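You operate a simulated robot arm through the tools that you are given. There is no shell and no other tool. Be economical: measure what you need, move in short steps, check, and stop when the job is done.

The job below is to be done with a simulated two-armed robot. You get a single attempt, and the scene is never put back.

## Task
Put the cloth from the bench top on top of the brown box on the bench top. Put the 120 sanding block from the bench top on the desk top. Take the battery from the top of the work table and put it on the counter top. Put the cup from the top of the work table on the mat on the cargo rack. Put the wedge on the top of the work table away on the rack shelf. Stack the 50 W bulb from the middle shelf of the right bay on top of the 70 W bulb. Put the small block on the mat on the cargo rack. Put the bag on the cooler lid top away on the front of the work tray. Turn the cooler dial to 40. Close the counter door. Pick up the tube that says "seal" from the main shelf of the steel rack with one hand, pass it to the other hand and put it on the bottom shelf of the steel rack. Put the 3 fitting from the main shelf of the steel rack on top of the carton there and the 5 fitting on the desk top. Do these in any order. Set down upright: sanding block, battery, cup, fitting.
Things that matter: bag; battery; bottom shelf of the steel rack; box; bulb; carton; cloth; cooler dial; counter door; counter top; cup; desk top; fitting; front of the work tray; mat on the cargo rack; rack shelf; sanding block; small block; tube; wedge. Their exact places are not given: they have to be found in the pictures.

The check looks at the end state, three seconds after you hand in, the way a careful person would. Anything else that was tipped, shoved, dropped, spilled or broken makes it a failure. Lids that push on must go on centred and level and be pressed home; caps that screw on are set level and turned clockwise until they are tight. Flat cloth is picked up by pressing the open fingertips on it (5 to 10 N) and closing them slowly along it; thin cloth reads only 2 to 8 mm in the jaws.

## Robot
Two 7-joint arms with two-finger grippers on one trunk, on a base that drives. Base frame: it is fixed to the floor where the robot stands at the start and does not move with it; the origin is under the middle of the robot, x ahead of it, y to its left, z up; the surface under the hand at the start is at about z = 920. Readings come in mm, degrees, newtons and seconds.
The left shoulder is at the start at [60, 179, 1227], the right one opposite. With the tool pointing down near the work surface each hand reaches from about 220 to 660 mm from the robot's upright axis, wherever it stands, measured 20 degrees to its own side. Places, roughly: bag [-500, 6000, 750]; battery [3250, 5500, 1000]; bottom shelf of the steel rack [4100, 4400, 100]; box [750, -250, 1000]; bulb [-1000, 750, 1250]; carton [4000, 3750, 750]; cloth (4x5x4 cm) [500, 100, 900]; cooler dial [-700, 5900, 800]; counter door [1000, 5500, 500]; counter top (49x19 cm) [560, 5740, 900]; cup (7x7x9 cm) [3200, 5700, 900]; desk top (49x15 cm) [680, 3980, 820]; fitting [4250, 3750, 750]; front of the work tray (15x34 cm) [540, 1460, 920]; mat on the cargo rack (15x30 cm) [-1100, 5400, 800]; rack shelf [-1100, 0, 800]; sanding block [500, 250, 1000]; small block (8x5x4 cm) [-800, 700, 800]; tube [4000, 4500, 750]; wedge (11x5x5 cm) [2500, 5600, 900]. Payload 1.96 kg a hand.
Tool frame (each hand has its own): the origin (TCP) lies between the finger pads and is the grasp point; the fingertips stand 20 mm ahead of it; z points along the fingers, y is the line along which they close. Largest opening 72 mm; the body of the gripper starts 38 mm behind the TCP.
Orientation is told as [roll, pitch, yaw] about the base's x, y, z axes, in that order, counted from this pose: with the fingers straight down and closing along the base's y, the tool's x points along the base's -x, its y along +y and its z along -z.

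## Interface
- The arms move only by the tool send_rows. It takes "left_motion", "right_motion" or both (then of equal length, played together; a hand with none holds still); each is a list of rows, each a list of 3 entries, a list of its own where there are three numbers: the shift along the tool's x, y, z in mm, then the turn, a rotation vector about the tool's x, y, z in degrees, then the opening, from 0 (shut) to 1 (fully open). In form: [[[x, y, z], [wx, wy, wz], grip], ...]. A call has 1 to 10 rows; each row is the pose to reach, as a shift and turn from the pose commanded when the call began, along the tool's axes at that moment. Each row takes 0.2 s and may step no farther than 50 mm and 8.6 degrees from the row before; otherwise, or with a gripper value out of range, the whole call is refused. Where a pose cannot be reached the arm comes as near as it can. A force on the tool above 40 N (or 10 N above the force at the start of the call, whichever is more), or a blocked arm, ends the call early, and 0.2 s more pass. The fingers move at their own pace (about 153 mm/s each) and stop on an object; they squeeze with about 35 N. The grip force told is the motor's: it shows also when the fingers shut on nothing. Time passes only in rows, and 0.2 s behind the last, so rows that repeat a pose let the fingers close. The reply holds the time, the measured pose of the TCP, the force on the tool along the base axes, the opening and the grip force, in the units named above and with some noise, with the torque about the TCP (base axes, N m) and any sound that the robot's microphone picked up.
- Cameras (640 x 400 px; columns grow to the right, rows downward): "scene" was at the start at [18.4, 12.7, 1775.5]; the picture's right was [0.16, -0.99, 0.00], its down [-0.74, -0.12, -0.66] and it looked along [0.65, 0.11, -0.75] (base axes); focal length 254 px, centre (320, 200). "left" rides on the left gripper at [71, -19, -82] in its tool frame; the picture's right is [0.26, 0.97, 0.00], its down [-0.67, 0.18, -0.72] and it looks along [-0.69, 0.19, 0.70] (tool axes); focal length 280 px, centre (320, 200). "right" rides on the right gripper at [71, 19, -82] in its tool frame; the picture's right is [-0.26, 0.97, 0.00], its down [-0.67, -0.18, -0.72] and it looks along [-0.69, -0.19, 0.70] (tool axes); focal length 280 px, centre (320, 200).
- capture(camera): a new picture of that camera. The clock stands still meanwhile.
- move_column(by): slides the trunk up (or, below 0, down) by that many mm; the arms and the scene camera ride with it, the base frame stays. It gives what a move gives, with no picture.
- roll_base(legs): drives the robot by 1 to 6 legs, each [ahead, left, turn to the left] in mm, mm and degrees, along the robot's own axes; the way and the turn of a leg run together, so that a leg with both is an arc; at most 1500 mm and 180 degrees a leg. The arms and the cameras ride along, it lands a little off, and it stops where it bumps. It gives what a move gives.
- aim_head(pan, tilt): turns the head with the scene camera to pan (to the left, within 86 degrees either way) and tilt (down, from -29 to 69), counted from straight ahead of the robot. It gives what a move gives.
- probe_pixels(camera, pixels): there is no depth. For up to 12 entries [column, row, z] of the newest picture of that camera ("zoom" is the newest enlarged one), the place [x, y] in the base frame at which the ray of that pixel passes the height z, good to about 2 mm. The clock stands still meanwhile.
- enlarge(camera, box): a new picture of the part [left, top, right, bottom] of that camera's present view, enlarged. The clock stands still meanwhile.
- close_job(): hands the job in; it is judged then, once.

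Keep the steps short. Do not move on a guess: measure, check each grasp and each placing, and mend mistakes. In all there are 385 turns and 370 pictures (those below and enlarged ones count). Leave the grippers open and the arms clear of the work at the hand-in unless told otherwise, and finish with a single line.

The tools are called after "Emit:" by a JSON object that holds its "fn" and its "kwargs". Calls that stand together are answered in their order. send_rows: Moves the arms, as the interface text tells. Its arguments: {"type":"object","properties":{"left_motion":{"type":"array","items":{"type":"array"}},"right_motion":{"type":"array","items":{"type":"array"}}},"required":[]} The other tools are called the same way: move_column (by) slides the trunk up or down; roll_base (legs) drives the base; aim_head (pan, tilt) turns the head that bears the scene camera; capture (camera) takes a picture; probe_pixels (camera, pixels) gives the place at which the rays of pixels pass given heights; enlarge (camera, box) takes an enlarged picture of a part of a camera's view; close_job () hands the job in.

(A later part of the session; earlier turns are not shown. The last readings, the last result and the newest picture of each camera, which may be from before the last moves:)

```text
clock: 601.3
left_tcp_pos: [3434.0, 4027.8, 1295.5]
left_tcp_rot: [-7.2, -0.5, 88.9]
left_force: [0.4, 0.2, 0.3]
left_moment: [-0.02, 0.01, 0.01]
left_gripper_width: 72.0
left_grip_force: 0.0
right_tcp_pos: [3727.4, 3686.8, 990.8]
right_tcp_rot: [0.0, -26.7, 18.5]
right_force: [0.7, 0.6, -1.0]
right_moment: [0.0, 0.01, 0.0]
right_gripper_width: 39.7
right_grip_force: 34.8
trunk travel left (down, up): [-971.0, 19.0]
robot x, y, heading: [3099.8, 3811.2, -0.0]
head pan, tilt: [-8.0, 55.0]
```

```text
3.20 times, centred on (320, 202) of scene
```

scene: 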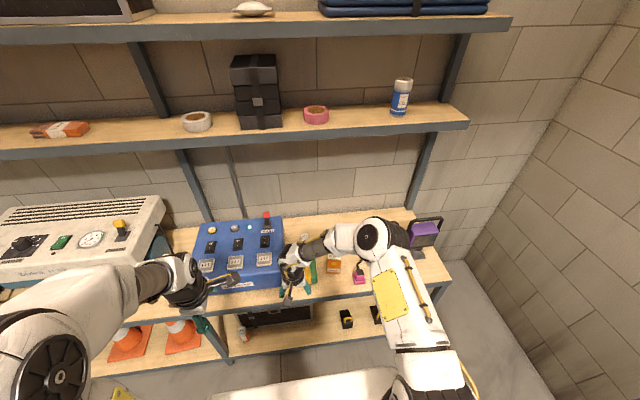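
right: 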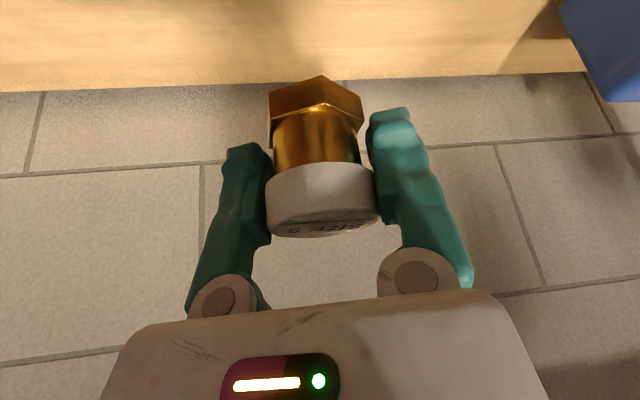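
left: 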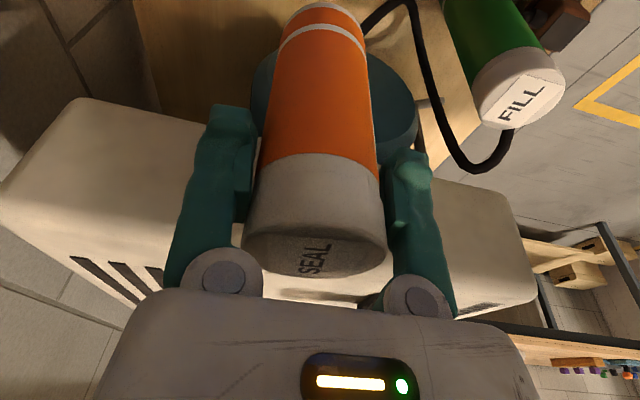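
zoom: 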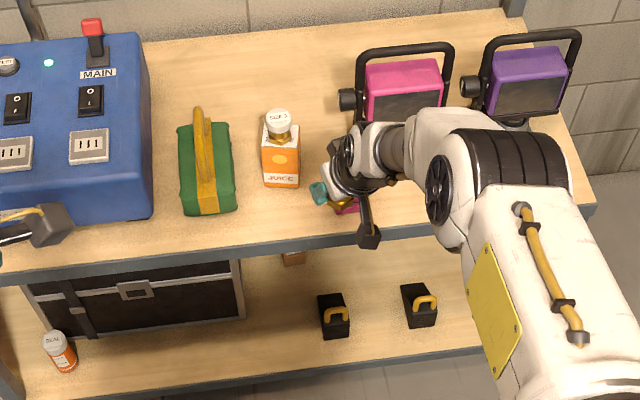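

All good. Turn left 90, strafe right 290, drive ahead 1200 toward the cup.

Emit:
{"fn": "roll_base", "kwargs": {"legs": [[0, 0, 90], [0, -290, 0], [1200, 0, 0]]}}

Emit:
{"fn": "send_rows", "kwargs": {"left_motion": [[[0, 0, 0], [-3.6, 0, 0], 1], [[0, 0, 0], [-7.2, 0, 0], 1]]}}

Emit:
{"fn": "move_column", "kwargs": {"by": -110}}

Emit:
{"fn": "aim_head", "kwargs": {"pan": 12, "tilt": 45}}

Emit:
{"fn": "capture", "kwargs": {"camera": "scene"}}

```text
clock: 612.9
left_tcp_pos: [3146.5, 5353.1, 1295.6]
left_tcp_rot: [-7.2, -0.4, 179.8]
left_force: [-0.3, -0.9, 0.0]
left_moment: [-0.04, 0.0, 0.0]
left_gripper_width: 72.1
left_grip_force: 0.0
right_tcp_pos: [3483.6, 5651.2, 992.1]
right_tcp_rot: [0.2, -26.9, 109.5]
right_force: [0.7, -0.1, -1.4]
right_moment: [-0.02, 0.01, 0.01]
right_gripper_width: 39.7
right_grip_force: 35.4
trunk travel left (down, up): [-971.0, 19.0]
robot x, y, heading: [3366.8, 5019.2, 90.8]
head pan, tilt: [-8.0, 55.0]
```

```text
clock: 613.5
left_tcp_pos: [3147.4, 5354.2, 1293.5]
left_tcp_rot: [-0.1, -0.5, 179.8]
left_force: [-0.1, -0.1, 0.7]
left_moment: [0.03, 0.02, -0.02]
left_gripper_width: 72.0
left_grip_force: 0.1
right_tcp_pos: [3482.9, 5653.4, 990.3]
right_tcp_rot: [0.2, -26.6, 109.5]
right_force: [0.8, 0.7, -1.4]
right_moment: [-0.03, -0.02, 0.02]
right_gripper_width: 39.7
right_grip_force: 34.9
trunk travel left (down, up): [-971.0, 19.0]
robot x, y, heading: [3369.6, 5022.0, 91.0]
head pan, tilt: [-8.0, 55.0]
```

```text
clock: 614.9
left_tcp_pos: [3147.9, 5353.2, 1185.5]
left_tcp_rot: [0.1, -0.5, 179.8]
left_force: [0.1, -0.8, -0.4]
left_moment: [0.0, -0.02, 0.0]
left_gripper_width: 71.9
left_grip_force: 0.0
right_tcp_pos: [3483.2, 5651.7, 881.2]
right_tcp_rot: [0.1, -26.8, 109.5]
right_force: [1.0, -0.2, -1.3]
right_moment: [0.0, -0.03, 0.03]
right_gripper_width: 39.6
right_grip_force: 35.1
trunk travel left (down, up): [-861.0, 129.0]
robot x, y, heading: [3372.2, 5023.0, 91.0]
head pan, tilt: [-8.0, 55.0]
```

```text
clock: 615.7
left_tcp_pos: [3146.8, 5353.3, 1184.8]
left_tcp_rot: [-0.1, -0.5, 179.7]
left_force: [0.1, -0.3, 0.0]
left_moment: [-0.01, 0.0, -0.01]
left_gripper_width: 72.2
left_grip_force: 0.0
right_tcp_pos: [3483.6, 5651.1, 880.8]
right_tcp_rot: [0.2, -26.7, 109.6]
right_force: [0.7, -0.4, -1.9]
right_moment: [0.01, -0.04, 0.02]
right_gripper_width: 39.7
right_grip_force: 35.4
trunk travel left (down, up): [-861.0, 129.0]
robot x, y, heading: [3366.0, 5020.5, 90.8]
head pan, tilt: [12.0, 45.0]
```

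```text
86 pictures are left
```

scene: 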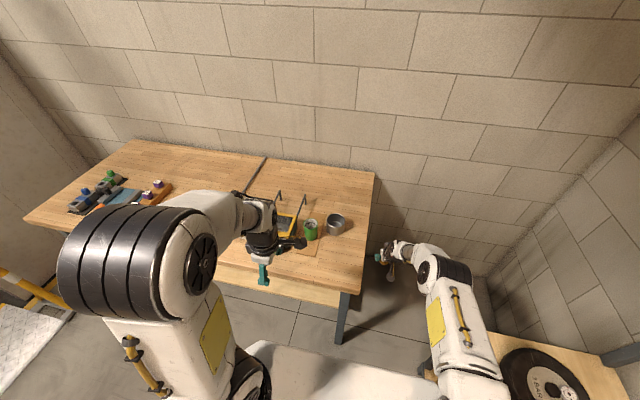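

Emit:
{"fn": "enlarge", "kwargs": {"camera": "scene", "box": [260, 190, 360, 253]}}

Emit:
{"fn": "capture", "kwargs": {"camera": "left"}}

```text
6.35 times, centred on (310, 222) of scene
```

zoom: 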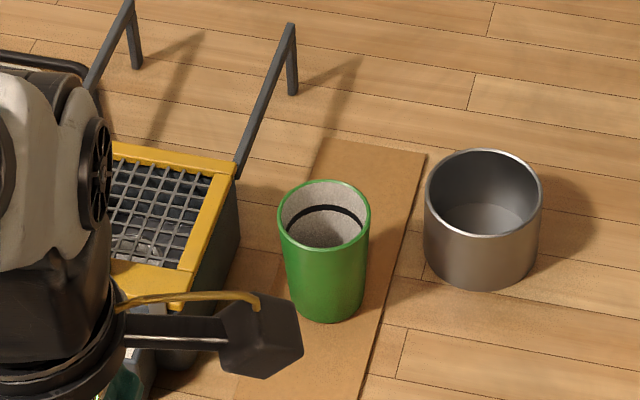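

```text
84 pictures are left
```

left: 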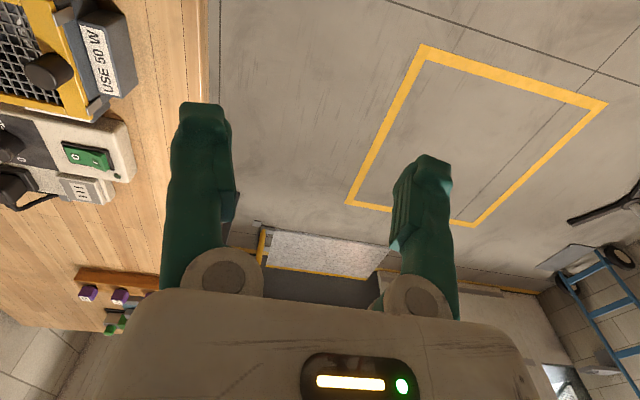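

Emit:
{"fn": "probe_pixels", "kwargs": {"camera": "zoom", "pixels": [[279, 220, 950], [370, 223, 950], [325, 248, 950], [323, 181, 950], [328, 322, 862], [290, 290, 862], [365, 290, 862], [325, 214, 950], [325, 214, 940]]}}

```text
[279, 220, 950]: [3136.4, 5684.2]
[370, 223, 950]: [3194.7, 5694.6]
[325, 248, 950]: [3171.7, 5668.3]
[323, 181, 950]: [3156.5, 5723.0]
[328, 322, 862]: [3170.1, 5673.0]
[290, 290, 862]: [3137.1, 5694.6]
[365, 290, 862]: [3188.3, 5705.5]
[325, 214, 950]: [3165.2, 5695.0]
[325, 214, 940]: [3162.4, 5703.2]
```

Cup: rim Ø60 at z≈950, centre (3165,5696), fits the gripper. Drive ahead 120, then move the left hand above it.

Emit:
{"fn": "roll_base", "kwargs": {"legs": [[120, 0, -0.8]]}}

Emit:
{"fn": "send_rows", "kwargs": {"left_motion": [[[4, -40, 0], [0, 0, 0], 1], [[8, -80, 0], [0, 0, 0], 1], [[12, -120, 5], [0, 0, 0], 1], [[14, -160, 20], [0, 0, 0], 1], [[14, -195, 50], [0, 0, 0], 1], [[14, -222, 85], [0, 0, 0], 1], [[14, -222, 120], [0, 0, 0], 1]]}}

Emit:
{"fn": "capture", "kwargs": {"camera": "left"}}

```text
clock: 617.0
left_tcp_pos: [3151.1, 5475.1, 1184.8]
left_tcp_rot: [-0.2, -0.5, 178.9]
left_force: [-0.5, 0.5, 0.0]
left_moment: [0.02, 0.0, -0.01]
left_gripper_width: 72.1
left_grip_force: 0.0
right_tcp_pos: [3491.3, 5768.9, 881.9]
right_tcp_rot: [0.1, -26.7, 108.7]
right_force: [0.0, 0.8, -1.3]
right_moment: [0.01, -0.02, -0.02]
right_gripper_width: 39.6
right_grip_force: 35.1
trunk travel left (down, up): [-861.0, 129.0]
robot x, y, heading: [3368.6, 5139.2, 90.1]
head pan, tilt: [12.0, 45.0]
```

```text
clock: 618.6
left_tcp_pos: [3168.0, 5700.3, 1065.6]
left_tcp_rot: [-0.1, -0.5, 178.9]
left_force: [-0.6, -0.3, -0.4]
left_moment: [0.03, -0.02, -0.01]
left_gripper_width: 71.8
left_grip_force: 0.0
right_tcp_pos: [3491.1, 5769.8, 881.5]
right_tcp_rot: [0.0, -26.7, 108.6]
right_force: [0.0, -0.3, -1.0]
right_moment: [-0.03, 0.02, -0.02]
right_gripper_width: 39.4
right_grip_force: 34.9
trunk travel left (down, up): [-861.0, 129.0]
robot x, y, heading: [3367.6, 5142.8, 90.2]
head pan, tilt: [12.0, 45.0]
```

```text
83 pictures are left
```

left: 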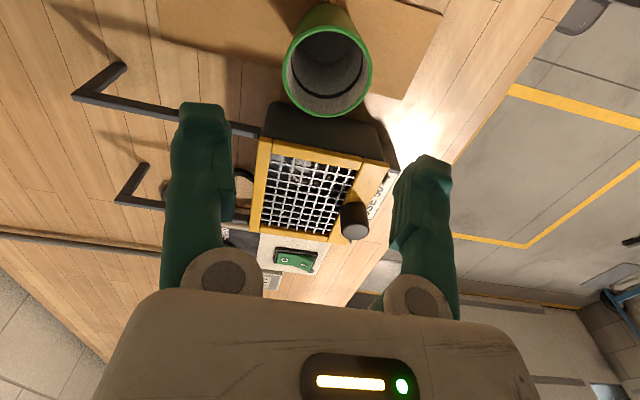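

Aligned within 5 mm; correct and lower to z≈925.

Emit:
{"fn": "send_rows", "kwargs": {"left_motion": [[[-2.4, 4.8, 40], [0, 0, 0], 1], [[-2.4, 4.8, 85], [0, 0, 0], 1], [[-2.4, 4.8, 110], [0, 0, 0], 1]]}}

Emit:
{"fn": "capture", "kwargs": {"camera": "left"}}

```text
clock: 619.4
left_tcp_pos: [3165.9, 5692.6, 953.6]
left_tcp_rot: [0.0, -0.5, 178.9]
left_force: [0.3, -0.5, 0.7]
left_moment: [0.02, -0.04, 0.0]
left_gripper_width: 71.9
left_grip_force: 0.1
right_tcp_pos: [3491.3, 5770.4, 881.9]
right_tcp_rot: [0.1, -26.8, 108.7]
right_force: [-0.7, 0.2, -1.5]
right_moment: [0.02, -0.01, 0.0]
right_gripper_width: 39.7
right_grip_force: 35.5
trunk travel left (down, up): [-861.0, 129.0]
robot x, y, heading: [3370.4, 5142.5, 90.2]
head pan, tilt: [12.0, 45.0]
```

```text
82 pictures are left
```

left: 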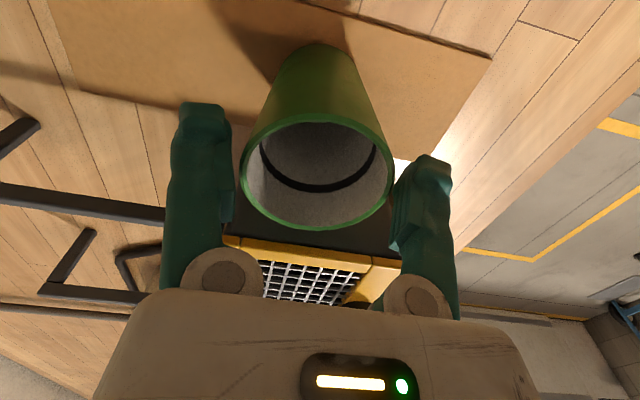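

Rim passes between the fingers. Lower 27 more and close.

Emit:
{"fn": "send_rows", "kwargs": {"left_motion": [[[0, -0.5, 10], [0, 0, 0], 1], [[0, -0.5, 20], [0, 0, 0], 1], [[0, -0.5, 27], [0, 0, 0], 1], [[0, -0.5, 27], [0, 0, 0], 0.6], [[0, -0.5, 27], [0, 0, 0], 0], [[0, -0.5, 27], [0, 0, 0], 0]]}}

Emit:
{"fn": "capture", "kwargs": {"camera": "left"}}

```text
clock: 620.2
left_tcp_pos: [3165.6, 5695.4, 937.4]
left_tcp_rot: [-0.8, -0.7, 178.8]
left_force: [1.7, -11.1, 29.3]
left_moment: [-0.42, -0.13, -0.06]
left_gripper_width: 72.2
left_grip_force: 0.6
right_tcp_pos: [3493.0, 5766.4, 883.2]
right_tcp_rot: [0.2, -26.9, 108.6]
right_force: [0.2, 0.4, -1.2]
right_moment: [0.02, 0.03, 0.04]
right_gripper_width: 39.3
right_grip_force: 35.2
trunk travel left (down, up): [-861.0, 129.0]
robot x, y, heading: [3371.2, 5142.3, 90.1]
head pan, tilt: [12.0, 45.0]
stopped in row 3 (left hand): the force on the tool passed its limit at 47 N (the readings are from after the stop); the commanded pose is now the measured one
```

```text
81 pictures are left
```

left: 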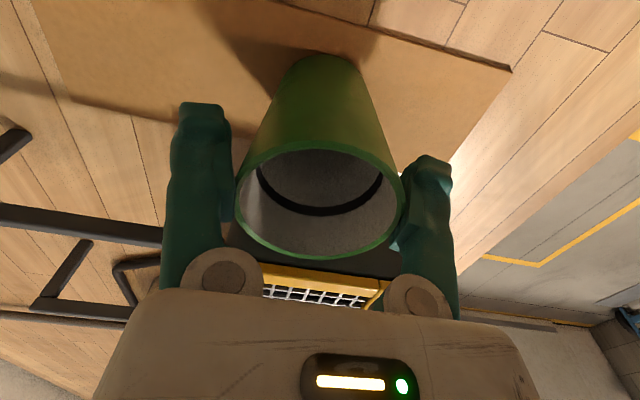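

The right-side pad touches the rim. Raise 8, shift +3 mm in tool y, lower again.

Emit:
{"fn": "send_rows", "kwargs": {"left_motion": [[[0, 0, -10], [0.8, 0, 0], 1], [[0, 3.5, -10], [0.8, 0, 0], 1], [[0, 3.5, 0], [0.8, 0, 0], 1], [[0, 3.5, 7], [0.8, 0, 0], 1]]}}

Emit:
{"fn": "capture", "kwargs": {"camera": "left"}}

```text
clock: 621.2
left_tcp_pos: [3164.4, 5695.6, 936.3]
left_tcp_rot: [-2.2, -0.7, 178.8]
left_force: [2.6, -13.3, 35.8]
left_moment: [-0.69, -0.17, 0.02]
left_gripper_width: 72.4
left_grip_force: 0.0
right_tcp_pos: [3491.9, 5766.6, 884.3]
right_tcp_rot: [0.0, -26.9, 108.7]
right_force: [-0.5, -0.2, -0.3]
right_moment: [0.01, -0.01, -0.02]
right_gripper_width: 39.4
right_grip_force: 35.2
trunk travel left (down, up): [-861.0, 129.0]
robot x, y, heading: [3367.4, 5139.3, 90.3]
head pan, tilt: [12.0, 45.0]
stopped in row 4 (left hand): the force on the tool passed its limit at 50 N (the readings are from after the stop); the commanded pose is now the measured one
```

```text
80 pictures are left
```

left: 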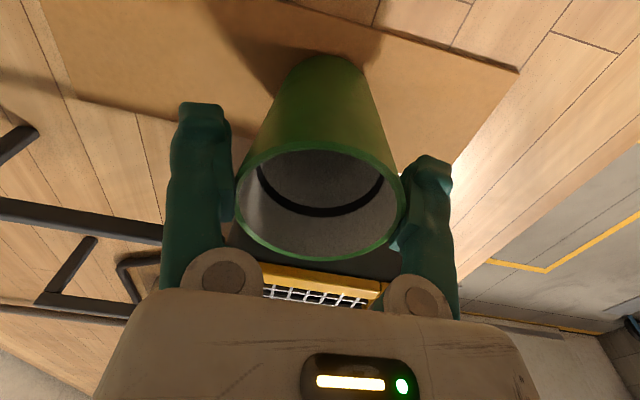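

Raise 40 and re-measure the cup against the fingers.

Emit:
{"fn": "send_rows", "kwargs": {"left_motion": [[[0, 0, -20], [-1, 0, 0], 1], [[0, 0, -45], [-2.2, 0, 0], 1]]}}

Emit:
{"fn": "enlarge", "kwargs": {"camera": "left", "box": [160, 20, 480, 220]}}

```text
clock: 621.8
left_tcp_pos: [3164.1, 5694.5, 978.0]
left_tcp_rot: [0.2, -0.7, 178.9]
left_force: [-0.6, 0.8, -0.2]
left_moment: [0.02, 0.02, 0.0]
left_gripper_width: 72.3
left_grip_force: 0.3
right_tcp_pos: [3491.6, 5768.6, 881.1]
right_tcp_rot: [0.1, -26.8, 108.5]
right_force: [0.0, -1.3, -0.5]
right_moment: [0.02, 0.0, 0.03]
right_gripper_width: 39.4
right_grip_force: 34.9
trunk travel left (down, up): [-861.0, 129.0]
robot x, y, heading: [3365.7, 5143.8, 90.2]
head pan, tilt: [12.0, 45.0]
```

```text
2.00 times, centred on (320, 120) of left
```

zoom: 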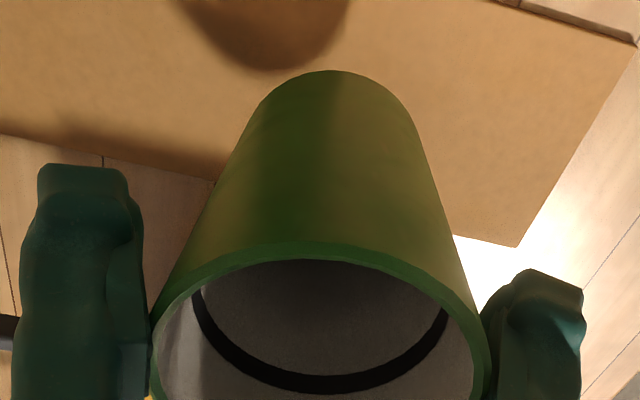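

The palm simply reached the rim (rim z≈972), so the fingers already straddle the cup. Lower to z≈945 and close.

Emit:
{"fn": "send_rows", "kwargs": {"left_motion": [[[0, 0, 18], [0, 0, 0], 1], [[0, 0, 33], [0, 0, 0], 1], [[0, 0, 33], [0, 0, 0], 0.8], [[0, 0, 33], [0, 0, 0], 0.4], [[0, 0, 33], [0, 0, 0], 0], [[0, 0, 33], [0, 0, 0], 0]]}}

Emit:
{"fn": "capture", "kwargs": {"camera": "left"}}

```text
clock: 623.2
left_tcp_pos: [3163.6, 5696.9, 943.6]
left_tcp_rot: [0.2, -0.7, 179.0]
left_force: [-1.0, 0.4, -0.2]
left_moment: [-0.02, -0.05, -0.01]
left_gripper_width: 70.9
left_grip_force: 35.0
right_tcp_pos: [3491.4, 5770.4, 882.9]
right_tcp_rot: [0.0, -26.7, 108.6]
right_force: [-0.1, -0.5, -0.9]
right_moment: [0.01, 0.01, -0.04]
right_gripper_width: 39.7
right_grip_force: 34.8
trunk travel left (down, up): [-861.0, 129.0]
robot x, y, heading: [3366.3, 5136.7, 90.1]
head pan, tilt: [12.0, 45.0]
```

```text
78 pictures are left
```

left: 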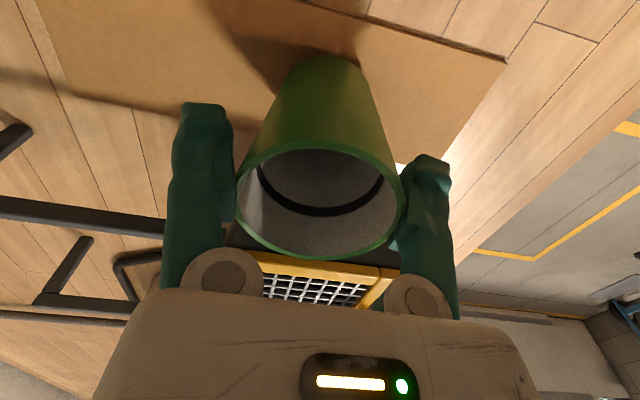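

Gripping at the rim (70.9 mm). Lift 15 mm and check.

Emit:
{"fn": "send_rows", "kwargs": {"left_motion": [[[0, 0, -5], [0, 0, 0], 0], [[0, 0, -10], [0, 0, 0], 0], [[0, 0, -15], [0, 0, 0], 0]]}}

Emit:
{"fn": "capture", "kwargs": {"camera": "left"}}

Emit:
{"fn": "enlarge", "kwargs": {"camera": "scene", "box": [260, 150, 360, 213]}}

```text
clock: 624.0
left_tcp_pos: [3163.7, 5697.2, 958.1]
left_tcp_rot: [0.2, -0.7, 178.9]
left_force: [-0.1, 0.3, -0.3]
left_moment: [-0.01, 0.02, -0.04]
left_gripper_width: 70.8
left_grip_force: 35.2
right_tcp_pos: [3491.6, 5770.4, 883.5]
right_tcp_rot: [0.1, -26.6, 108.6]
right_force: [0.5, 0.0, -0.1]
right_moment: [0.0, 0.0, 0.03]
right_gripper_width: 39.6
right_grip_force: 35.2
trunk travel left (down, up): [-861.0, 129.0]
robot x, y, heading: [3368.1, 5140.1, 90.0]
head pan, tilt: [12.0, 45.0]
```

```text
77 pictures are left
```

left: 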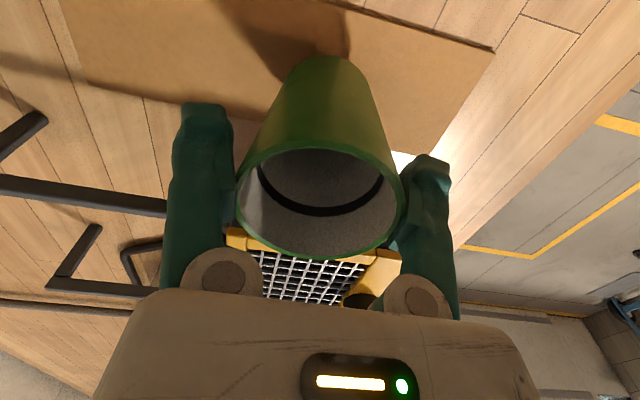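

```text
6.35 times, centred on (310, 182) of scene
```

zoom: 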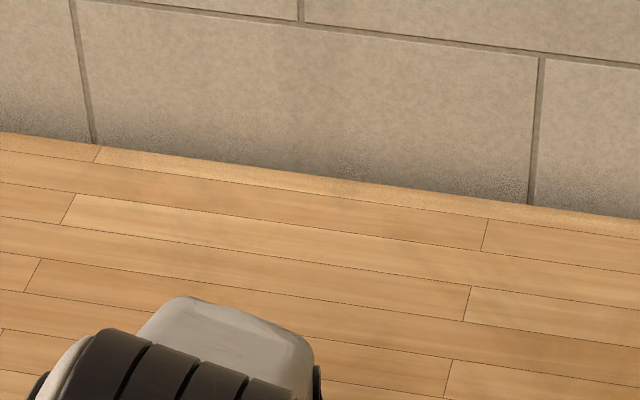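

The cup rises with the hand. Lift further slowly.

Emit:
{"fn": "send_rows", "kwargs": {"left_motion": [[[0, 0, -15], [0, 0, 0], 0], [[0, 0, -30], [0, 0, 0], 0], [[0, 0, -50], [0, 0, 0], 0], [[0, 0, -70], [0, 0, 0], 0], [[0, 0, -95], [0, 0, 0], 0], [[0, 0, -120], [0, 0, 0], 0], [[0, 0, -140], [0, 0, 0], 0]]}}

Emit:
{"fn": "capture", "kwargs": {"camera": "left"}}

```text
clock: 625.6
left_tcp_pos: [3166.1, 5697.1, 1099.2]
left_tcp_rot: [0.2, -0.7, 178.8]
left_force: [-0.6, 0.3, 0.7]
left_moment: [-0.03, -0.02, -0.02]
left_gripper_width: 70.7
left_grip_force: 34.8
right_tcp_pos: [3491.4, 5770.3, 881.9]
right_tcp_rot: [0.1, -26.7, 108.6]
right_force: [-0.2, 0.7, -1.5]
right_moment: [-0.02, -0.02, 0.02]
right_gripper_width: 39.3
right_grip_force: 34.9
trunk travel left (down, up): [-861.0, 129.0]
robot x, y, heading: [3366.9, 5140.4, 90.2]
head pan, tilt: [12.0, 45.0]
```

```text
75 pictures are left
```

left: 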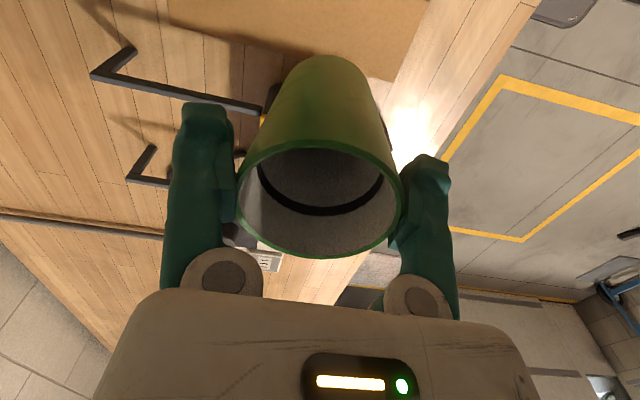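

Stable. Retract the left hand, raise the column 100, back off 490, turn left 90.

Emit:
{"fn": "send_rows", "kwargs": {"left_motion": [[[0, 35, 0], [0, 0, 0], 0], [[0, 70, 0], [0, 0, 0], 0], [[0, 105, 0], [0, 0, 0], 0], [[0, 140, 0], [0, 0, 0], 0], [[0, 175, 0], [0, 0, 0], 0], [[0, 205, 0], [0, 0, 0], 0]]}}

Emit:
{"fn": "move_column", "kwargs": {"by": 100}}

Emit:
{"fn": "roll_base", "kwargs": {"legs": [[-490, 0, 0], [0, 0, 90], [0, -130, 0]]}}

Emit:
{"fn": "capture", "kwargs": {"camera": "left"}}

```text
clock: 627.0
left_tcp_pos: [3161.9, 5489.2, 1101.2]
left_tcp_rot: [0.2, -0.6, 178.9]
left_force: [0.4, 0.0, 0.0]
left_moment: [0.04, 0.02, 0.01]
left_gripper_width: 69.3
left_grip_force: 34.7
right_tcp_pos: [3491.3, 5769.2, 881.1]
right_tcp_rot: [0.1, -26.7, 108.5]
right_force: [-0.2, 1.1, -1.0]
right_moment: [0.0, 0.03, 0.02]
right_gripper_width: 39.5
right_grip_force: 34.8
trunk travel left (down, up): [-861.0, 129.0]
robot x, y, heading: [3364.9, 5142.7, 89.9]
head pan, tilt: [12.0, 45.0]
```

```text
clock: 628.3
left_tcp_pos: [3160.7, 5491.3, 1200.5]
left_tcp_rot: [0.2, -0.7, 178.9]
left_force: [-0.6, -0.5, 0.1]
left_moment: [0.0, 0.02, 0.0]
left_gripper_width: 69.3
left_grip_force: 35.4
right_tcp_pos: [3492.7, 5770.6, 981.9]
right_tcp_rot: [0.1, -26.6, 108.7]
right_force: [0.1, -0.2, -1.1]
right_moment: [-0.02, 0.01, 0.0]
right_gripper_width: 39.5
right_grip_force: 34.7
trunk travel left (down, up): [-961.0, 29.0]
robot x, y, heading: [3366.2, 5137.7, 89.9]
head pan, tilt: [12.0, 45.0]
```

```text
clock: 635.9
left_tcp_pos: [3017.0, 4577.1, 1199.4]
left_tcp_rot: [0.2, -0.6, -91.7]
left_force: [0.3, 0.0, -0.7]
left_moment: [0.01, 0.0, 0.03]
left_gripper_width: 67.8
left_grip_force: 34.9
right_tcp_pos: [2742.2, 4910.4, 981.0]
right_tcp_rot: [0.0, -26.7, -162.0]
right_force: [-0.5, 0.7, -0.7]
right_moment: [-0.03, 0.0, 0.05]
right_gripper_width: 39.7
right_grip_force: 35.3
trunk travel left (down, up): [-961.0, 29.0]
robot x, y, heading: [3370.1, 4782.1, 179.5]
head pan, tilt: [12.0, 45.0]
```

```text
74 pictures are left
```

left: 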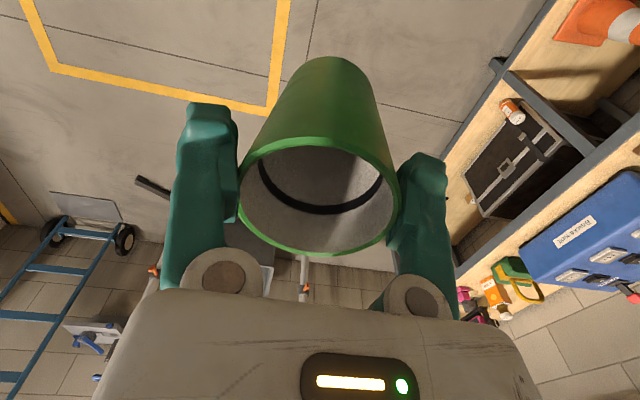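

Warning: the width is shrinking – the cup was gripped ~18 mm off-centre and is creeping out. I'll set it down on the work table's front and regrip centred. Turn back right 90 gently.

Emit:
{"fn": "roll_base", "kwargs": {"legs": [[0, 0, -89.5]]}}

Emit:
{"fn": "roll_base", "kwargs": {"legs": [[380, 0, 0]]}}

Emit:
{"fn": "capture", "kwargs": {"camera": "left"}}

```text
clock: 640.1
left_tcp_pos: [3164.3, 5132.0, 1200.2]
left_tcp_rot: [0.2, -0.7, 178.3]
left_force: [-0.1, -0.5, -0.8]
left_moment: [0.04, 0.03, 0.01]
left_gripper_width: 66.7
left_grip_force: 35.0
right_tcp_pos: [3496.7, 5409.5, 981.8]
right_tcp_rot: [0.1, -26.7, 108.2]
right_force: [0.3, 0.6, -1.2]
right_moment: [0.01, -0.02, -0.03]
right_gripper_width: 39.3
right_grip_force: 34.9
trunk travel left (down, up): [-961.0, 29.0]
robot x, y, heading: [3368.7, 4780.7, 89.6]
head pan, tilt: [12.0, 45.0]
```

```text
clock: 642.5
left_tcp_pos: [3168.1, 5512.4, 1201.5]
left_tcp_rot: [0.3, -0.7, 178.5]
left_force: [0.7, -0.2, 0.2]
left_moment: [0.0, 0.03, 0.01]
left_gripper_width: 66.5
left_grip_force: 35.3
right_tcp_pos: [3499.2, 5788.2, 981.4]
right_tcp_rot: [0.2, -26.8, 108.2]
right_force: [-0.1, 0.2, -0.6]
right_moment: [0.01, 0.0, -0.03]
right_gripper_width: 39.6
right_grip_force: 35.1
trunk travel left (down, up): [-961.0, 29.0]
robot x, y, heading: [3372.5, 5158.5, 89.4]
head pan, tilt: [12.0, 45.0]
```

```text
73 pictures are left
```

left: 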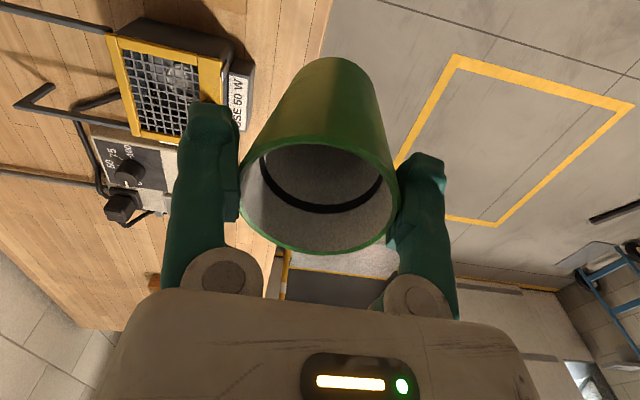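

Table's front edge is at y≈5497, so I need to go deeper: strafe right 75 and extend the hand 65 in +y.

Emit:
{"fn": "roll_base", "kwargs": {"legs": [[0, -75, 0]]}}

Emit:
{"fn": "send_rows", "kwargs": {"left_motion": [[[0, -15, 0], [0, 0, 0], 0], [[0, -30, 0], [0, 0, 0], 0], [[0, -45, 0], [0, 0, 0], 0], [[0, -65, 0], [0, 0, 0], 0]]}}

Emit:
{"fn": "move_column", "kwargs": {"by": -150}}

Emit:
{"fn": "capture", "kwargs": {"camera": "left"}}

```text
clock: 643.5
left_tcp_pos: [3234.7, 5511.1, 1199.3]
left_tcp_rot: [0.3, -0.5, 178.7]
left_force: [-0.4, 0.1, -0.3]
left_moment: [0.01, 0.0, 0.0]
left_gripper_width: 66.4
left_grip_force: 35.2
right_tcp_pos: [3567.4, 5789.7, 981.6]
right_tcp_rot: [-0.1, -26.6, 108.4]
right_force: [0.2, 0.2, -1.4]
right_moment: [-0.01, -0.03, -0.02]
right_gripper_width: 39.6
right_grip_force: 34.7
trunk travel left (down, up): [-961.0, 29.0]
robot x, y, heading: [3441.1, 5162.3, 89.9]
head pan, tilt: [12.0, 45.0]
```

```text
clock: 644.5
left_tcp_pos: [3242.2, 5577.8, 1199.5]
left_tcp_rot: [0.3, -0.7, 178.6]
left_force: [-0.8, -0.2, 0.4]
left_moment: [-0.01, -0.02, -0.03]
left_gripper_width: 66.5
left_grip_force: 34.7
right_tcp_pos: [3572.2, 5789.4, 980.3]
right_tcp_rot: [0.1, -26.7, 108.4]
right_force: [1.0, 0.5, -1.4]
right_moment: [-0.03, -0.01, -0.04]
right_gripper_width: 39.4
right_grip_force: 35.2
trunk travel left (down, up): [-961.0, 29.0]
robot x, y, heading: [3442.6, 5161.9, 89.7]
head pan, tilt: [12.0, 45.0]
```

```text
clock: 646.3
left_tcp_pos: [3242.6, 5577.2, 1049.3]
left_tcp_rot: [0.1, -0.7, 178.5]
left_force: [0.1, -0.2, -0.2]
left_moment: [-0.02, 0.01, 0.0]
left_gripper_width: 66.3
left_grip_force: 34.9
right_tcp_pos: [3571.9, 5788.6, 831.8]
right_tcp_rot: [0.1, -26.7, 108.3]
right_force: [-0.2, -0.5, -0.8]
right_moment: [0.0, -0.03, 0.0]
right_gripper_width: 39.6
right_grip_force: 35.1
trunk travel left (down, up): [-811.0, 179.0]
robot x, y, heading: [3443.8, 5161.2, 89.8]
head pan, tilt: [12.0, 45.0]
```

```text
72 pictures are left
```

left: 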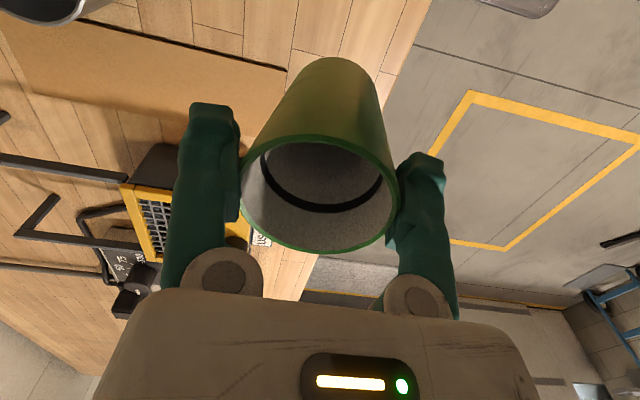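

Free table area below. Lower 85, then in 3 mm steps to contact.

Emit:
{"fn": "send_rows", "kwargs": {"left_motion": [[[0, 0, 30], [0, 0, 0], 0], [[0, 0, 60], [0, 0, 0], 0], [[0, 0, 80], [0, 0, 0], 0], [[0, 0, 90], [0, 0, 0], 0], [[0, 0, 94], [0, 0, 0], 0], [[0, 0, 98], [0, 0, 0], 0], [[0, 0, 102], [0, 0, 0], 0], [[0, 0, 106], [0, 0, 0], 0], [[0, 0, 110], [0, 0, 0], 0], [[0, 0, 114], [0, 0, 0], 0]]}}

```text
clock: 648.7
left_tcp_pos: [3240.7, 5575.1, 939.4]
left_tcp_rot: [-0.3, -0.8, 178.6]
left_force: [0.6, -5.3, 28.2]
left_moment: [-0.09, 0.1, 0.05]
left_gripper_width: 65.8
left_grip_force: 35.1
right_tcp_pos: [3573.6, 5786.5, 833.3]
right_tcp_rot: [0.1, -26.8, 108.4]
right_force: [0.0, -0.1, -0.5]
right_moment: [0.0, -0.01, -0.02]
right_gripper_width: 39.5
right_grip_force: 35.2
trunk travel left (down, up): [-811.0, 179.0]
robot x, y, heading: [3444.5, 5164.2, 89.6]
head pan, tilt: [12.0, 45.0]
stopped in row 10 (left hand): the force on the tool passed its limit at 42 N (the readings are from after the stop); the commanded pose is now the measured one
```

Standing on the table. Open, rise 3 mm, shift +20 in tool x, and look.

Emit:
{"fn": "send_rows", "kwargs": {"left_motion": [[[0, 0, -2], [0, 0, 0], 0.97], [[0, 0, -2], [0, 0, 0], 1], [[0, 0, -2], [0, 0, 0], 1], [[10, 0, -3], [0, 0, 0], 1], [[20, 0, -3], [0, 0, 0], 1]]}}

Emit:
{"fn": "capture", "kwargs": {"camera": "left"}}

```text
clock: 649.9
left_tcp_pos: [3261.1, 5577.9, 940.0]
left_tcp_rot: [0.0, -0.7, 178.6]
left_force: [0.1, -0.4, 0.9]
left_moment: [-0.02, -0.01, -0.02]
left_gripper_width: 72.1
left_grip_force: 0.1
right_tcp_pos: [3572.4, 5788.5, 831.4]
right_tcp_rot: [0.1, -26.8, 108.3]
right_force: [0.6, -0.1, -0.4]
right_moment: [-0.02, -0.02, 0.04]
right_gripper_width: 39.2
right_grip_force: 35.2
trunk travel left (down, up): [-811.0, 179.0]
robot x, y, heading: [3448.3, 5161.3, 89.7]
head pan, tilt: [12.0, 45.0]
```

```text
71 pictures are left
```

left: 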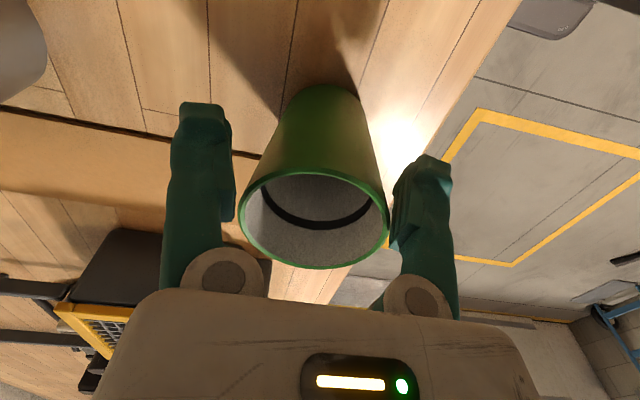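

Now it's clear: the rim (Ø60, z≈950) jammed at the finger knuckles; a proper grip needs the rim just below the TCP. Rise 13, shift −15 in tool x, and close.

Emit:
{"fn": "send_rows", "kwargs": {"left_motion": [[[0, 0, -12], [0, 0, 0], 1], [[-8, 1, -13], [0, 0, 0], 1], [[-15, 1, -13], [0, 0, 0], 1], [[-15, 1, -13], [0, 0, 0], 1]]}}

Emit:
{"fn": "capture", "kwargs": {"camera": "left"}}

```text
clock: 650.9
left_tcp_pos: [3246.1, 5577.5, 952.9]
left_tcp_rot: [-0.2, -0.9, 178.6]
left_force: [-0.1, 0.1, 0.5]
left_moment: [-0.01, 0.01, -0.03]
left_gripper_width: 72.0
left_grip_force: 0.1
right_tcp_pos: [3571.9, 5789.4, 830.3]
right_tcp_rot: [0.1, -26.8, 108.2]
right_force: [0.1, 0.9, -1.4]
right_moment: [0.03, 0.04, 0.03]
right_gripper_width: 39.7
right_grip_force: 35.2
trunk travel left (down, up): [-811.0, 179.0]
robot x, y, heading: [3443.7, 5164.3, 89.6]
head pan, tilt: [12.0, 45.0]
```

```text
70 pictures are left
```

left: 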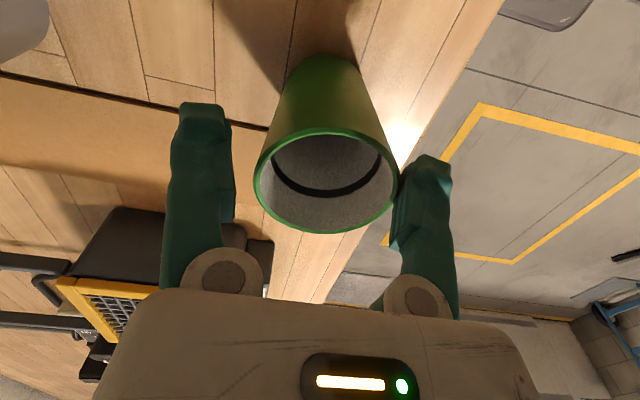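

Emit:
{"fn": "send_rows", "kwargs": {"left_motion": [[[-5, 4, 0], [0, 0, 0], 1], [[-5, 4, 2], [0, 0, 0], 1], [[-5, 4, 2], [0, 0, 0], 0.8], [[-5, 4, 2], [0, 0, 0], 0.5], [[-5, 4, 2], [0, 0, 0], 0.2], [[-5, 4, 2], [0, 0, 0], 0], [[-5, 4, 2], [0, 0, 0], 0]]}}

Emit:
{"fn": "capture", "kwargs": {"camera": "left"}}

```text
clock: 652.5
left_tcp_pos: [3241.3, 5573.0, 952.3]
left_tcp_rot: [-0.1, -0.8, 178.6]
left_force: [-0.4, 1.2, 4.4]
left_moment: [0.21, 0.07, 0.02]
left_gripper_width: 60.1
left_grip_force: 35.1
right_tcp_pos: [3572.3, 5790.3, 831.4]
right_tcp_rot: [0.1, -26.8, 108.3]
right_force: [0.3, 0.1, -1.3]
right_moment: [0.04, 0.0, 0.0]
right_gripper_width: 39.5
right_grip_force: 35.2
trunk travel left (down, up): [-811.0, 179.0]
robot x, y, heading: [3443.5, 5163.4, 89.6]
head pan, tilt: [12.0, 45.0]
```

```text
69 pictures are left
```

left: 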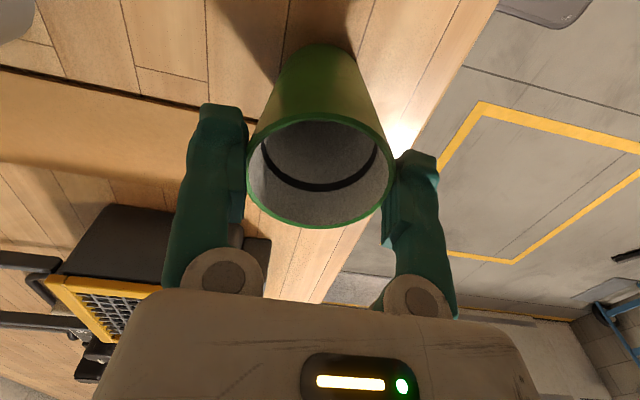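

Proper grip at 60.1 mm. Lift and retract.

Emit:
{"fn": "send_rows", "kwargs": {"left_motion": [[[0, 0, -15], [0, 0, 0], 0], [[0, 0, -45], [0, 0, 0], 0], [[0, 0, -80], [0, 0, 0], 0], [[0, 0, -120], [0, 0, 0], 0], [[0, 20, -150], [0, 0, 0], 0], [[0, 55, -160], [0, 0, 0], 0], [[0, 90, -165], [0, 0, 0], 0]]}}

Emit:
{"fn": "move_column", "kwargs": {"by": 150}}

Emit:
{"fn": "roll_base", "kwargs": {"legs": [[-510, 0, 0], [0, 0, 90], [0, -125, 0]]}}

Emit:
{"fn": "capture", "kwargs": {"camera": "left"}}

```text
clock: 654.1
left_tcp_pos: [3240.6, 5481.7, 1116.5]
left_tcp_rot: [-0.2, -0.7, 178.7]
left_force: [-0.8, 0.0, 0.2]
left_moment: [0.0, 0.0, -0.02]
left_gripper_width: 59.6
left_grip_force: 35.1
right_tcp_pos: [3572.8, 5787.5, 831.8]
right_tcp_rot: [0.1, -26.9, 108.2]
right_force: [0.3, -0.5, -0.9]
right_moment: [0.01, 0.04, 0.01]
right_gripper_width: 39.5
right_grip_force: 34.9
trunk travel left (down, up): [-811.0, 179.0]
robot x, y, heading: [3443.7, 5160.0, 89.7]
head pan, tilt: [12.0, 45.0]
```

```text
clock: 655.9
left_tcp_pos: [3239.7, 5484.0, 1266.3]
left_tcp_rot: [0.0, -0.8, 178.6]
left_force: [-0.1, 0.7, 0.0]
left_moment: [-0.02, -0.01, 0.02]
left_gripper_width: 59.4
left_grip_force: 35.2
right_tcp_pos: [3571.2, 5789.0, 981.0]
right_tcp_rot: [0.2, -26.6, 108.3]
right_force: [0.5, -0.5, -1.6]
right_moment: [-0.01, -0.02, 0.03]
right_gripper_width: 39.5
right_grip_force: 34.6
trunk travel left (down, up): [-961.0, 29.0]
robot x, y, heading: [3443.9, 5163.8, 89.6]
head pan, tilt: [12.0, 45.0]
```

```text
clock: 663.5
left_tcp_pos: [3121.3, 4565.0, 1264.7]
left_tcp_rot: [0.0, -0.7, -91.0]
left_force: [0.0, 0.2, -0.3]
left_moment: [0.01, -0.01, -0.01]
left_gripper_width: 59.1
left_grip_force: 34.8
right_tcp_pos: [2813.3, 4894.8, 980.7]
right_tcp_rot: [0.0, -26.7, -161.3]
right_force: [-0.1, -0.4, -0.3]
right_moment: [0.03, 0.0, 0.03]
right_gripper_width: 39.7
right_grip_force: 34.7
trunk travel left (down, up): [-961.0, 29.0]
robot x, y, heading: [3441.3, 4773.9, -179.7]
head pan, tilt: [12.0, 45.0]
```

```text
68 pictures are left
```

left: 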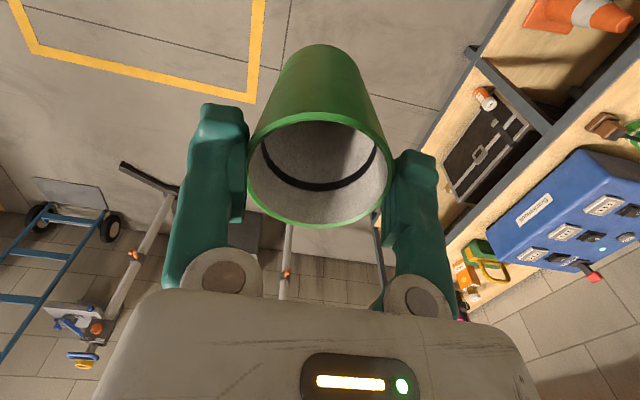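

Cup steady. Retract and raise the right hand a bit, then drive through the passage.

Emit:
{"fn": "send_rows", "kwargs": {"right_motion": [[[23, 11, -28], [0, 0, 0], 0], [[46, 22, -57], [0, 0, 0], 0], [[69, 33, -85], [0, 0, 0], 0], [[91, 45, -114], [0, 0, 0], 0]]}}

Emit:
{"fn": "roll_base", "kwargs": {"legs": [[1500, 0, -0.3], [1500, 0, 0], [560, 0, 0], [0, 0, -90], [780, 0, 0]]}}

Emit:
{"fn": "capture", "kwargs": {"camera": "left"}}

```text
clock: 664.5
left_tcp_pos: [3123.6, 4566.1, 1265.8]
left_tcp_rot: [-0.1, -0.8, -91.1]
left_force: [-0.7, 0.5, -0.3]
left_moment: [0.03, -0.03, 0.0]
left_gripper_width: 59.3
left_grip_force: 35.4
right_tcp_pos: [2955.3, 4895.4, 1041.1]
right_tcp_rot: [0.1, -26.8, -161.3]
right_force: [0.2, 0.1, -0.9]
right_moment: [-0.02, 0.01, 0.0]
right_gripper_width: 39.3
right_grip_force: 34.7
trunk travel left (down, up): [-961.0, 29.0]
robot x, y, heading: [3445.0, 4774.8, -179.8]
head pan, tilt: [12.0, 45.0]
```

```text
clock: 674.4
left_tcp_pos: [1254.3, 4568.9, 1247.7]
left_tcp_rot: [2.0, 0.0, -91.2]
left_force: [-0.4, -0.2, 0.0]
left_moment: [-0.02, 0.03, 0.02]
left_gripper_width: 59.0
left_grip_force: 35.3
right_tcp_pos: [1096.8, 4892.6, 1019.7]
right_tcp_rot: [0.9, -24.3, -161.6]
right_force: [0.8, -0.3, -0.4]
right_moment: [0.03, 0.05, 0.03]
right_gripper_width: 39.4
right_grip_force: 34.9
trunk travel left (down, up): [-961.0, 29.0]
robot x, y, heading: [1616.5, 4770.9, -180.0]
head pan, tilt: [12.0, 45.0]
stopped in leg 2: the robot was blocked; the commanded pose is now the measured one
```

```text
67 pictures are left
```

left: 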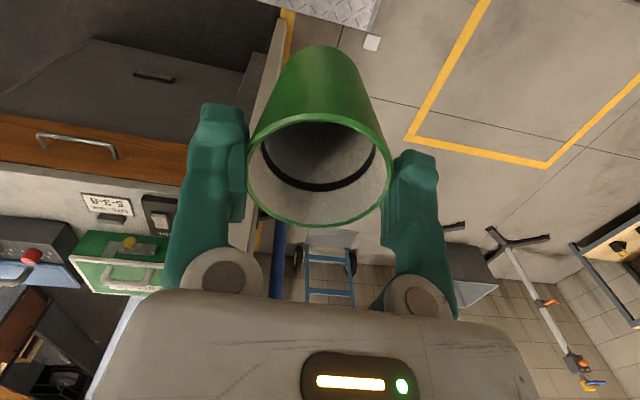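

Blocked at the passage – likely the raised head met the lintel. Back off 100, lower the trunk 140.

Emit:
{"fn": "roll_base", "kwargs": {"legs": [[-120, 0, 0]]}}

Emit:
{"fn": "aim_head", "kwargs": {"pan": 0, "tilt": 10}}

Emit:
{"fn": "capture", "kwargs": {"camera": "scene"}}

```text
clock: 675.1
left_tcp_pos: [1193.2, 4569.7, 1215.8]
left_tcp_rot: [5.4, 0.4, -91.4]
left_force: [-1.4, 0.0, -0.9]
left_moment: [-0.02, -0.07, 0.01]
left_gripper_width: 59.0
left_grip_force: 35.2
right_tcp_pos: [1071.7, 4892.1, 978.6]
right_tcp_rot: [2.8, -18.8, -162.2]
right_force: [-0.4, 0.0, -1.3]
right_moment: [-0.01, -0.04, 0.02]
right_gripper_width: 39.1
right_grip_force: 34.8
trunk travel left (down, up): [-961.0, 29.0]
robot x, y, heading: [1620.5, 4767.6, -179.6]
head pan, tilt: [12.0, 45.0]
stopped in leg 1: the robot was blocked; the commanded pose is now the measured one
```

```text
clock: 676.1
left_tcp_pos: [1204.1, 4569.2, 1221.2]
left_tcp_rot: [4.8, 0.5, -91.4]
left_force: [0.6, -0.5, 1.0]
left_moment: [0.0, -0.02, -0.01]
left_gripper_width: 59.0
left_grip_force: 35.1
right_tcp_pos: [1077.7, 4891.8, 984.6]
right_tcp_rot: [2.6, -19.5, -162.1]
right_force: [0.0, -0.7, -2.0]
right_moment: [0.0, 0.01, -0.02]
right_gripper_width: 39.4
right_grip_force: 35.0
trunk travel left (down, up): [-961.0, 29.0]
robot x, y, heading: [1616.0, 4769.4, -179.9]
head pan, tilt: [0.0, 10.0]
```

```text
66 pictures are left
```

scene: 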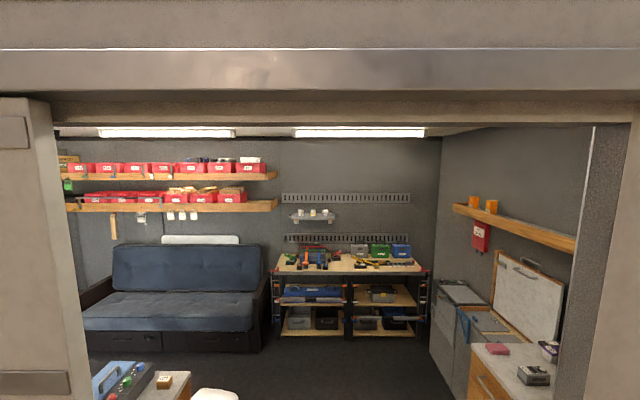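

The head is caught at the lintel (body pitched). Lower the column to free it.

Emit:
{"fn": "move_column", "kwargs": {"by": -60}}

Emit:
{"fn": "move_column", "kwargs": {"by": -100}}

Emit:
{"fn": "capture", "kwargs": {"camera": "scene"}}

```text
clock: 676.4
left_tcp_pos: [1172.8, 4571.0, 1201.5]
left_tcp_rot: [6.4, 0.7, -91.5]
left_force: [-0.5, -0.4, 0.2]
left_moment: [-0.02, -0.04, 0.06]
left_gripper_width: 59.3
left_grip_force: 34.7
right_tcp_pos: [1077.6, 4888.8, 954.5]
right_tcp_rot: [4.0, -15.7, -162.1]
right_force: [-1.1, 1.1, -1.1]
right_moment: [0.0, -0.06, 0.02]
right_gripper_width: 39.6
right_grip_force: 35.4
trunk travel left (down, up): [-958.0, 32.0]
robot x, y, heading: [1621.1, 4772.0, -180.0]
head pan, tilt: [0.0, 10.0]
stopped: the arm was blocked; the commanded pose is now the measured one
```

```text
clock: 676.8
left_tcp_pos: [1155.9, 4569.6, 1185.0]
left_tcp_rot: [7.9, 0.8, -91.4]
left_force: [-0.4, -0.3, -0.8]
left_moment: [0.03, -0.01, 0.0]
left_gripper_width: 59.1
left_grip_force: 34.5
right_tcp_pos: [1093.3, 4883.4, 928.1]
right_tcp_rot: [5.8, -11.2, -161.9]
right_force: [-0.1, -1.1, 0.6]
right_moment: [-0.02, 0.02, 0.03]
right_gripper_width: 39.7
right_grip_force: 34.7
trunk travel left (down, up): [-955.0, 35.0]
robot x, y, heading: [1620.1, 4769.4, -179.6]
head pan, tilt: [0.0, 10.0]
stopped: the arm was blocked; the commanded pose is now the measured one
```

```text
65 pictures are left
```

scene: 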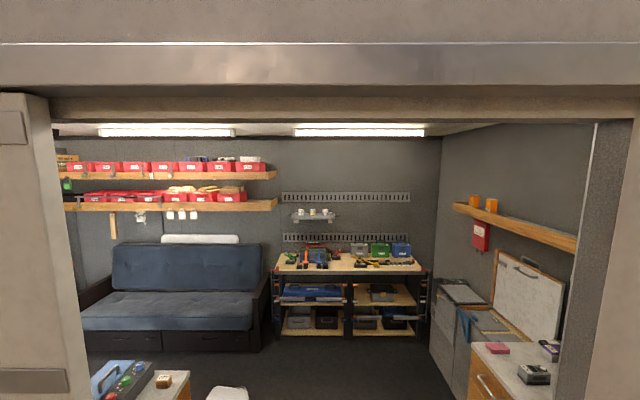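

An arm is jammed. Look at both arms.

Emit:
{"fn": "aim_head", "kwargs": {"pan": 25, "tilt": 50}}

Emit:
{"fn": "capture", "kwargs": {"camera": "scene"}}

Emit:
{"fn": "aim_head", "kwargs": {"pan": -30, "tilt": 50}}

Emit:
{"fn": "capture", "kwargs": {"camera": "scene"}}

```text
clock: 677.8
left_tcp_pos: [1155.7, 4571.2, 1185.8]
left_tcp_rot: [7.8, 0.9, -91.4]
left_force: [-0.6, -0.1, -0.2]
left_moment: [0.03, -0.02, -0.02]
left_gripper_width: 59.0
left_grip_force: 34.7
right_tcp_pos: [1091.8, 4884.9, 929.9]
right_tcp_rot: [5.8, -11.2, -161.8]
right_force: [1.3, 0.5, -1.6]
right_moment: [-0.01, 0.0, 0.01]
right_gripper_width: 39.4
right_grip_force: 35.1
trunk travel left (down, up): [-955.0, 35.0]
robot x, y, heading: [1618.9, 4768.7, -179.5]
head pan, tilt: [25.0, 50.0]
```

```text
64 pictures are left
```

scene: 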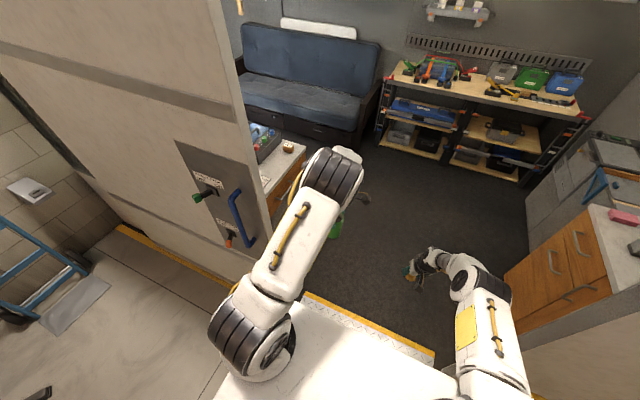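

```text
clock: 679.1
left_tcp_pos: [1154.6, 4570.3, 1186.5]
left_tcp_rot: [7.8, 0.9, -91.4]
left_force: [-0.3, 0.5, -0.7]
left_moment: [0.01, -0.01, -0.02]
left_gripper_width: 58.9
left_grip_force: 34.9
right_tcp_pos: [1091.9, 4885.1, 929.1]
right_tcp_rot: [5.7, -11.1, -161.8]
right_force: [0.0, 0.5, -0.8]
right_moment: [-0.03, 0.02, -0.01]
right_gripper_width: 39.3
right_grip_force: 35.4
trunk travel left (down, up): [-955.0, 35.0]
robot x, y, heading: [1620.9, 4770.3, -179.6]
head pan, tilt: [-30.0, 50.0]
```

```text
63 pictures are left
```

scene: 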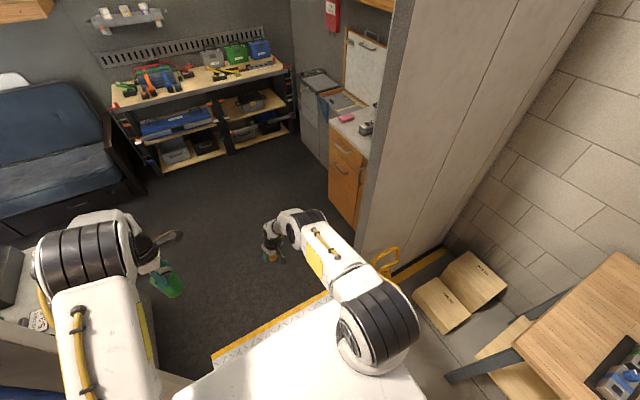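

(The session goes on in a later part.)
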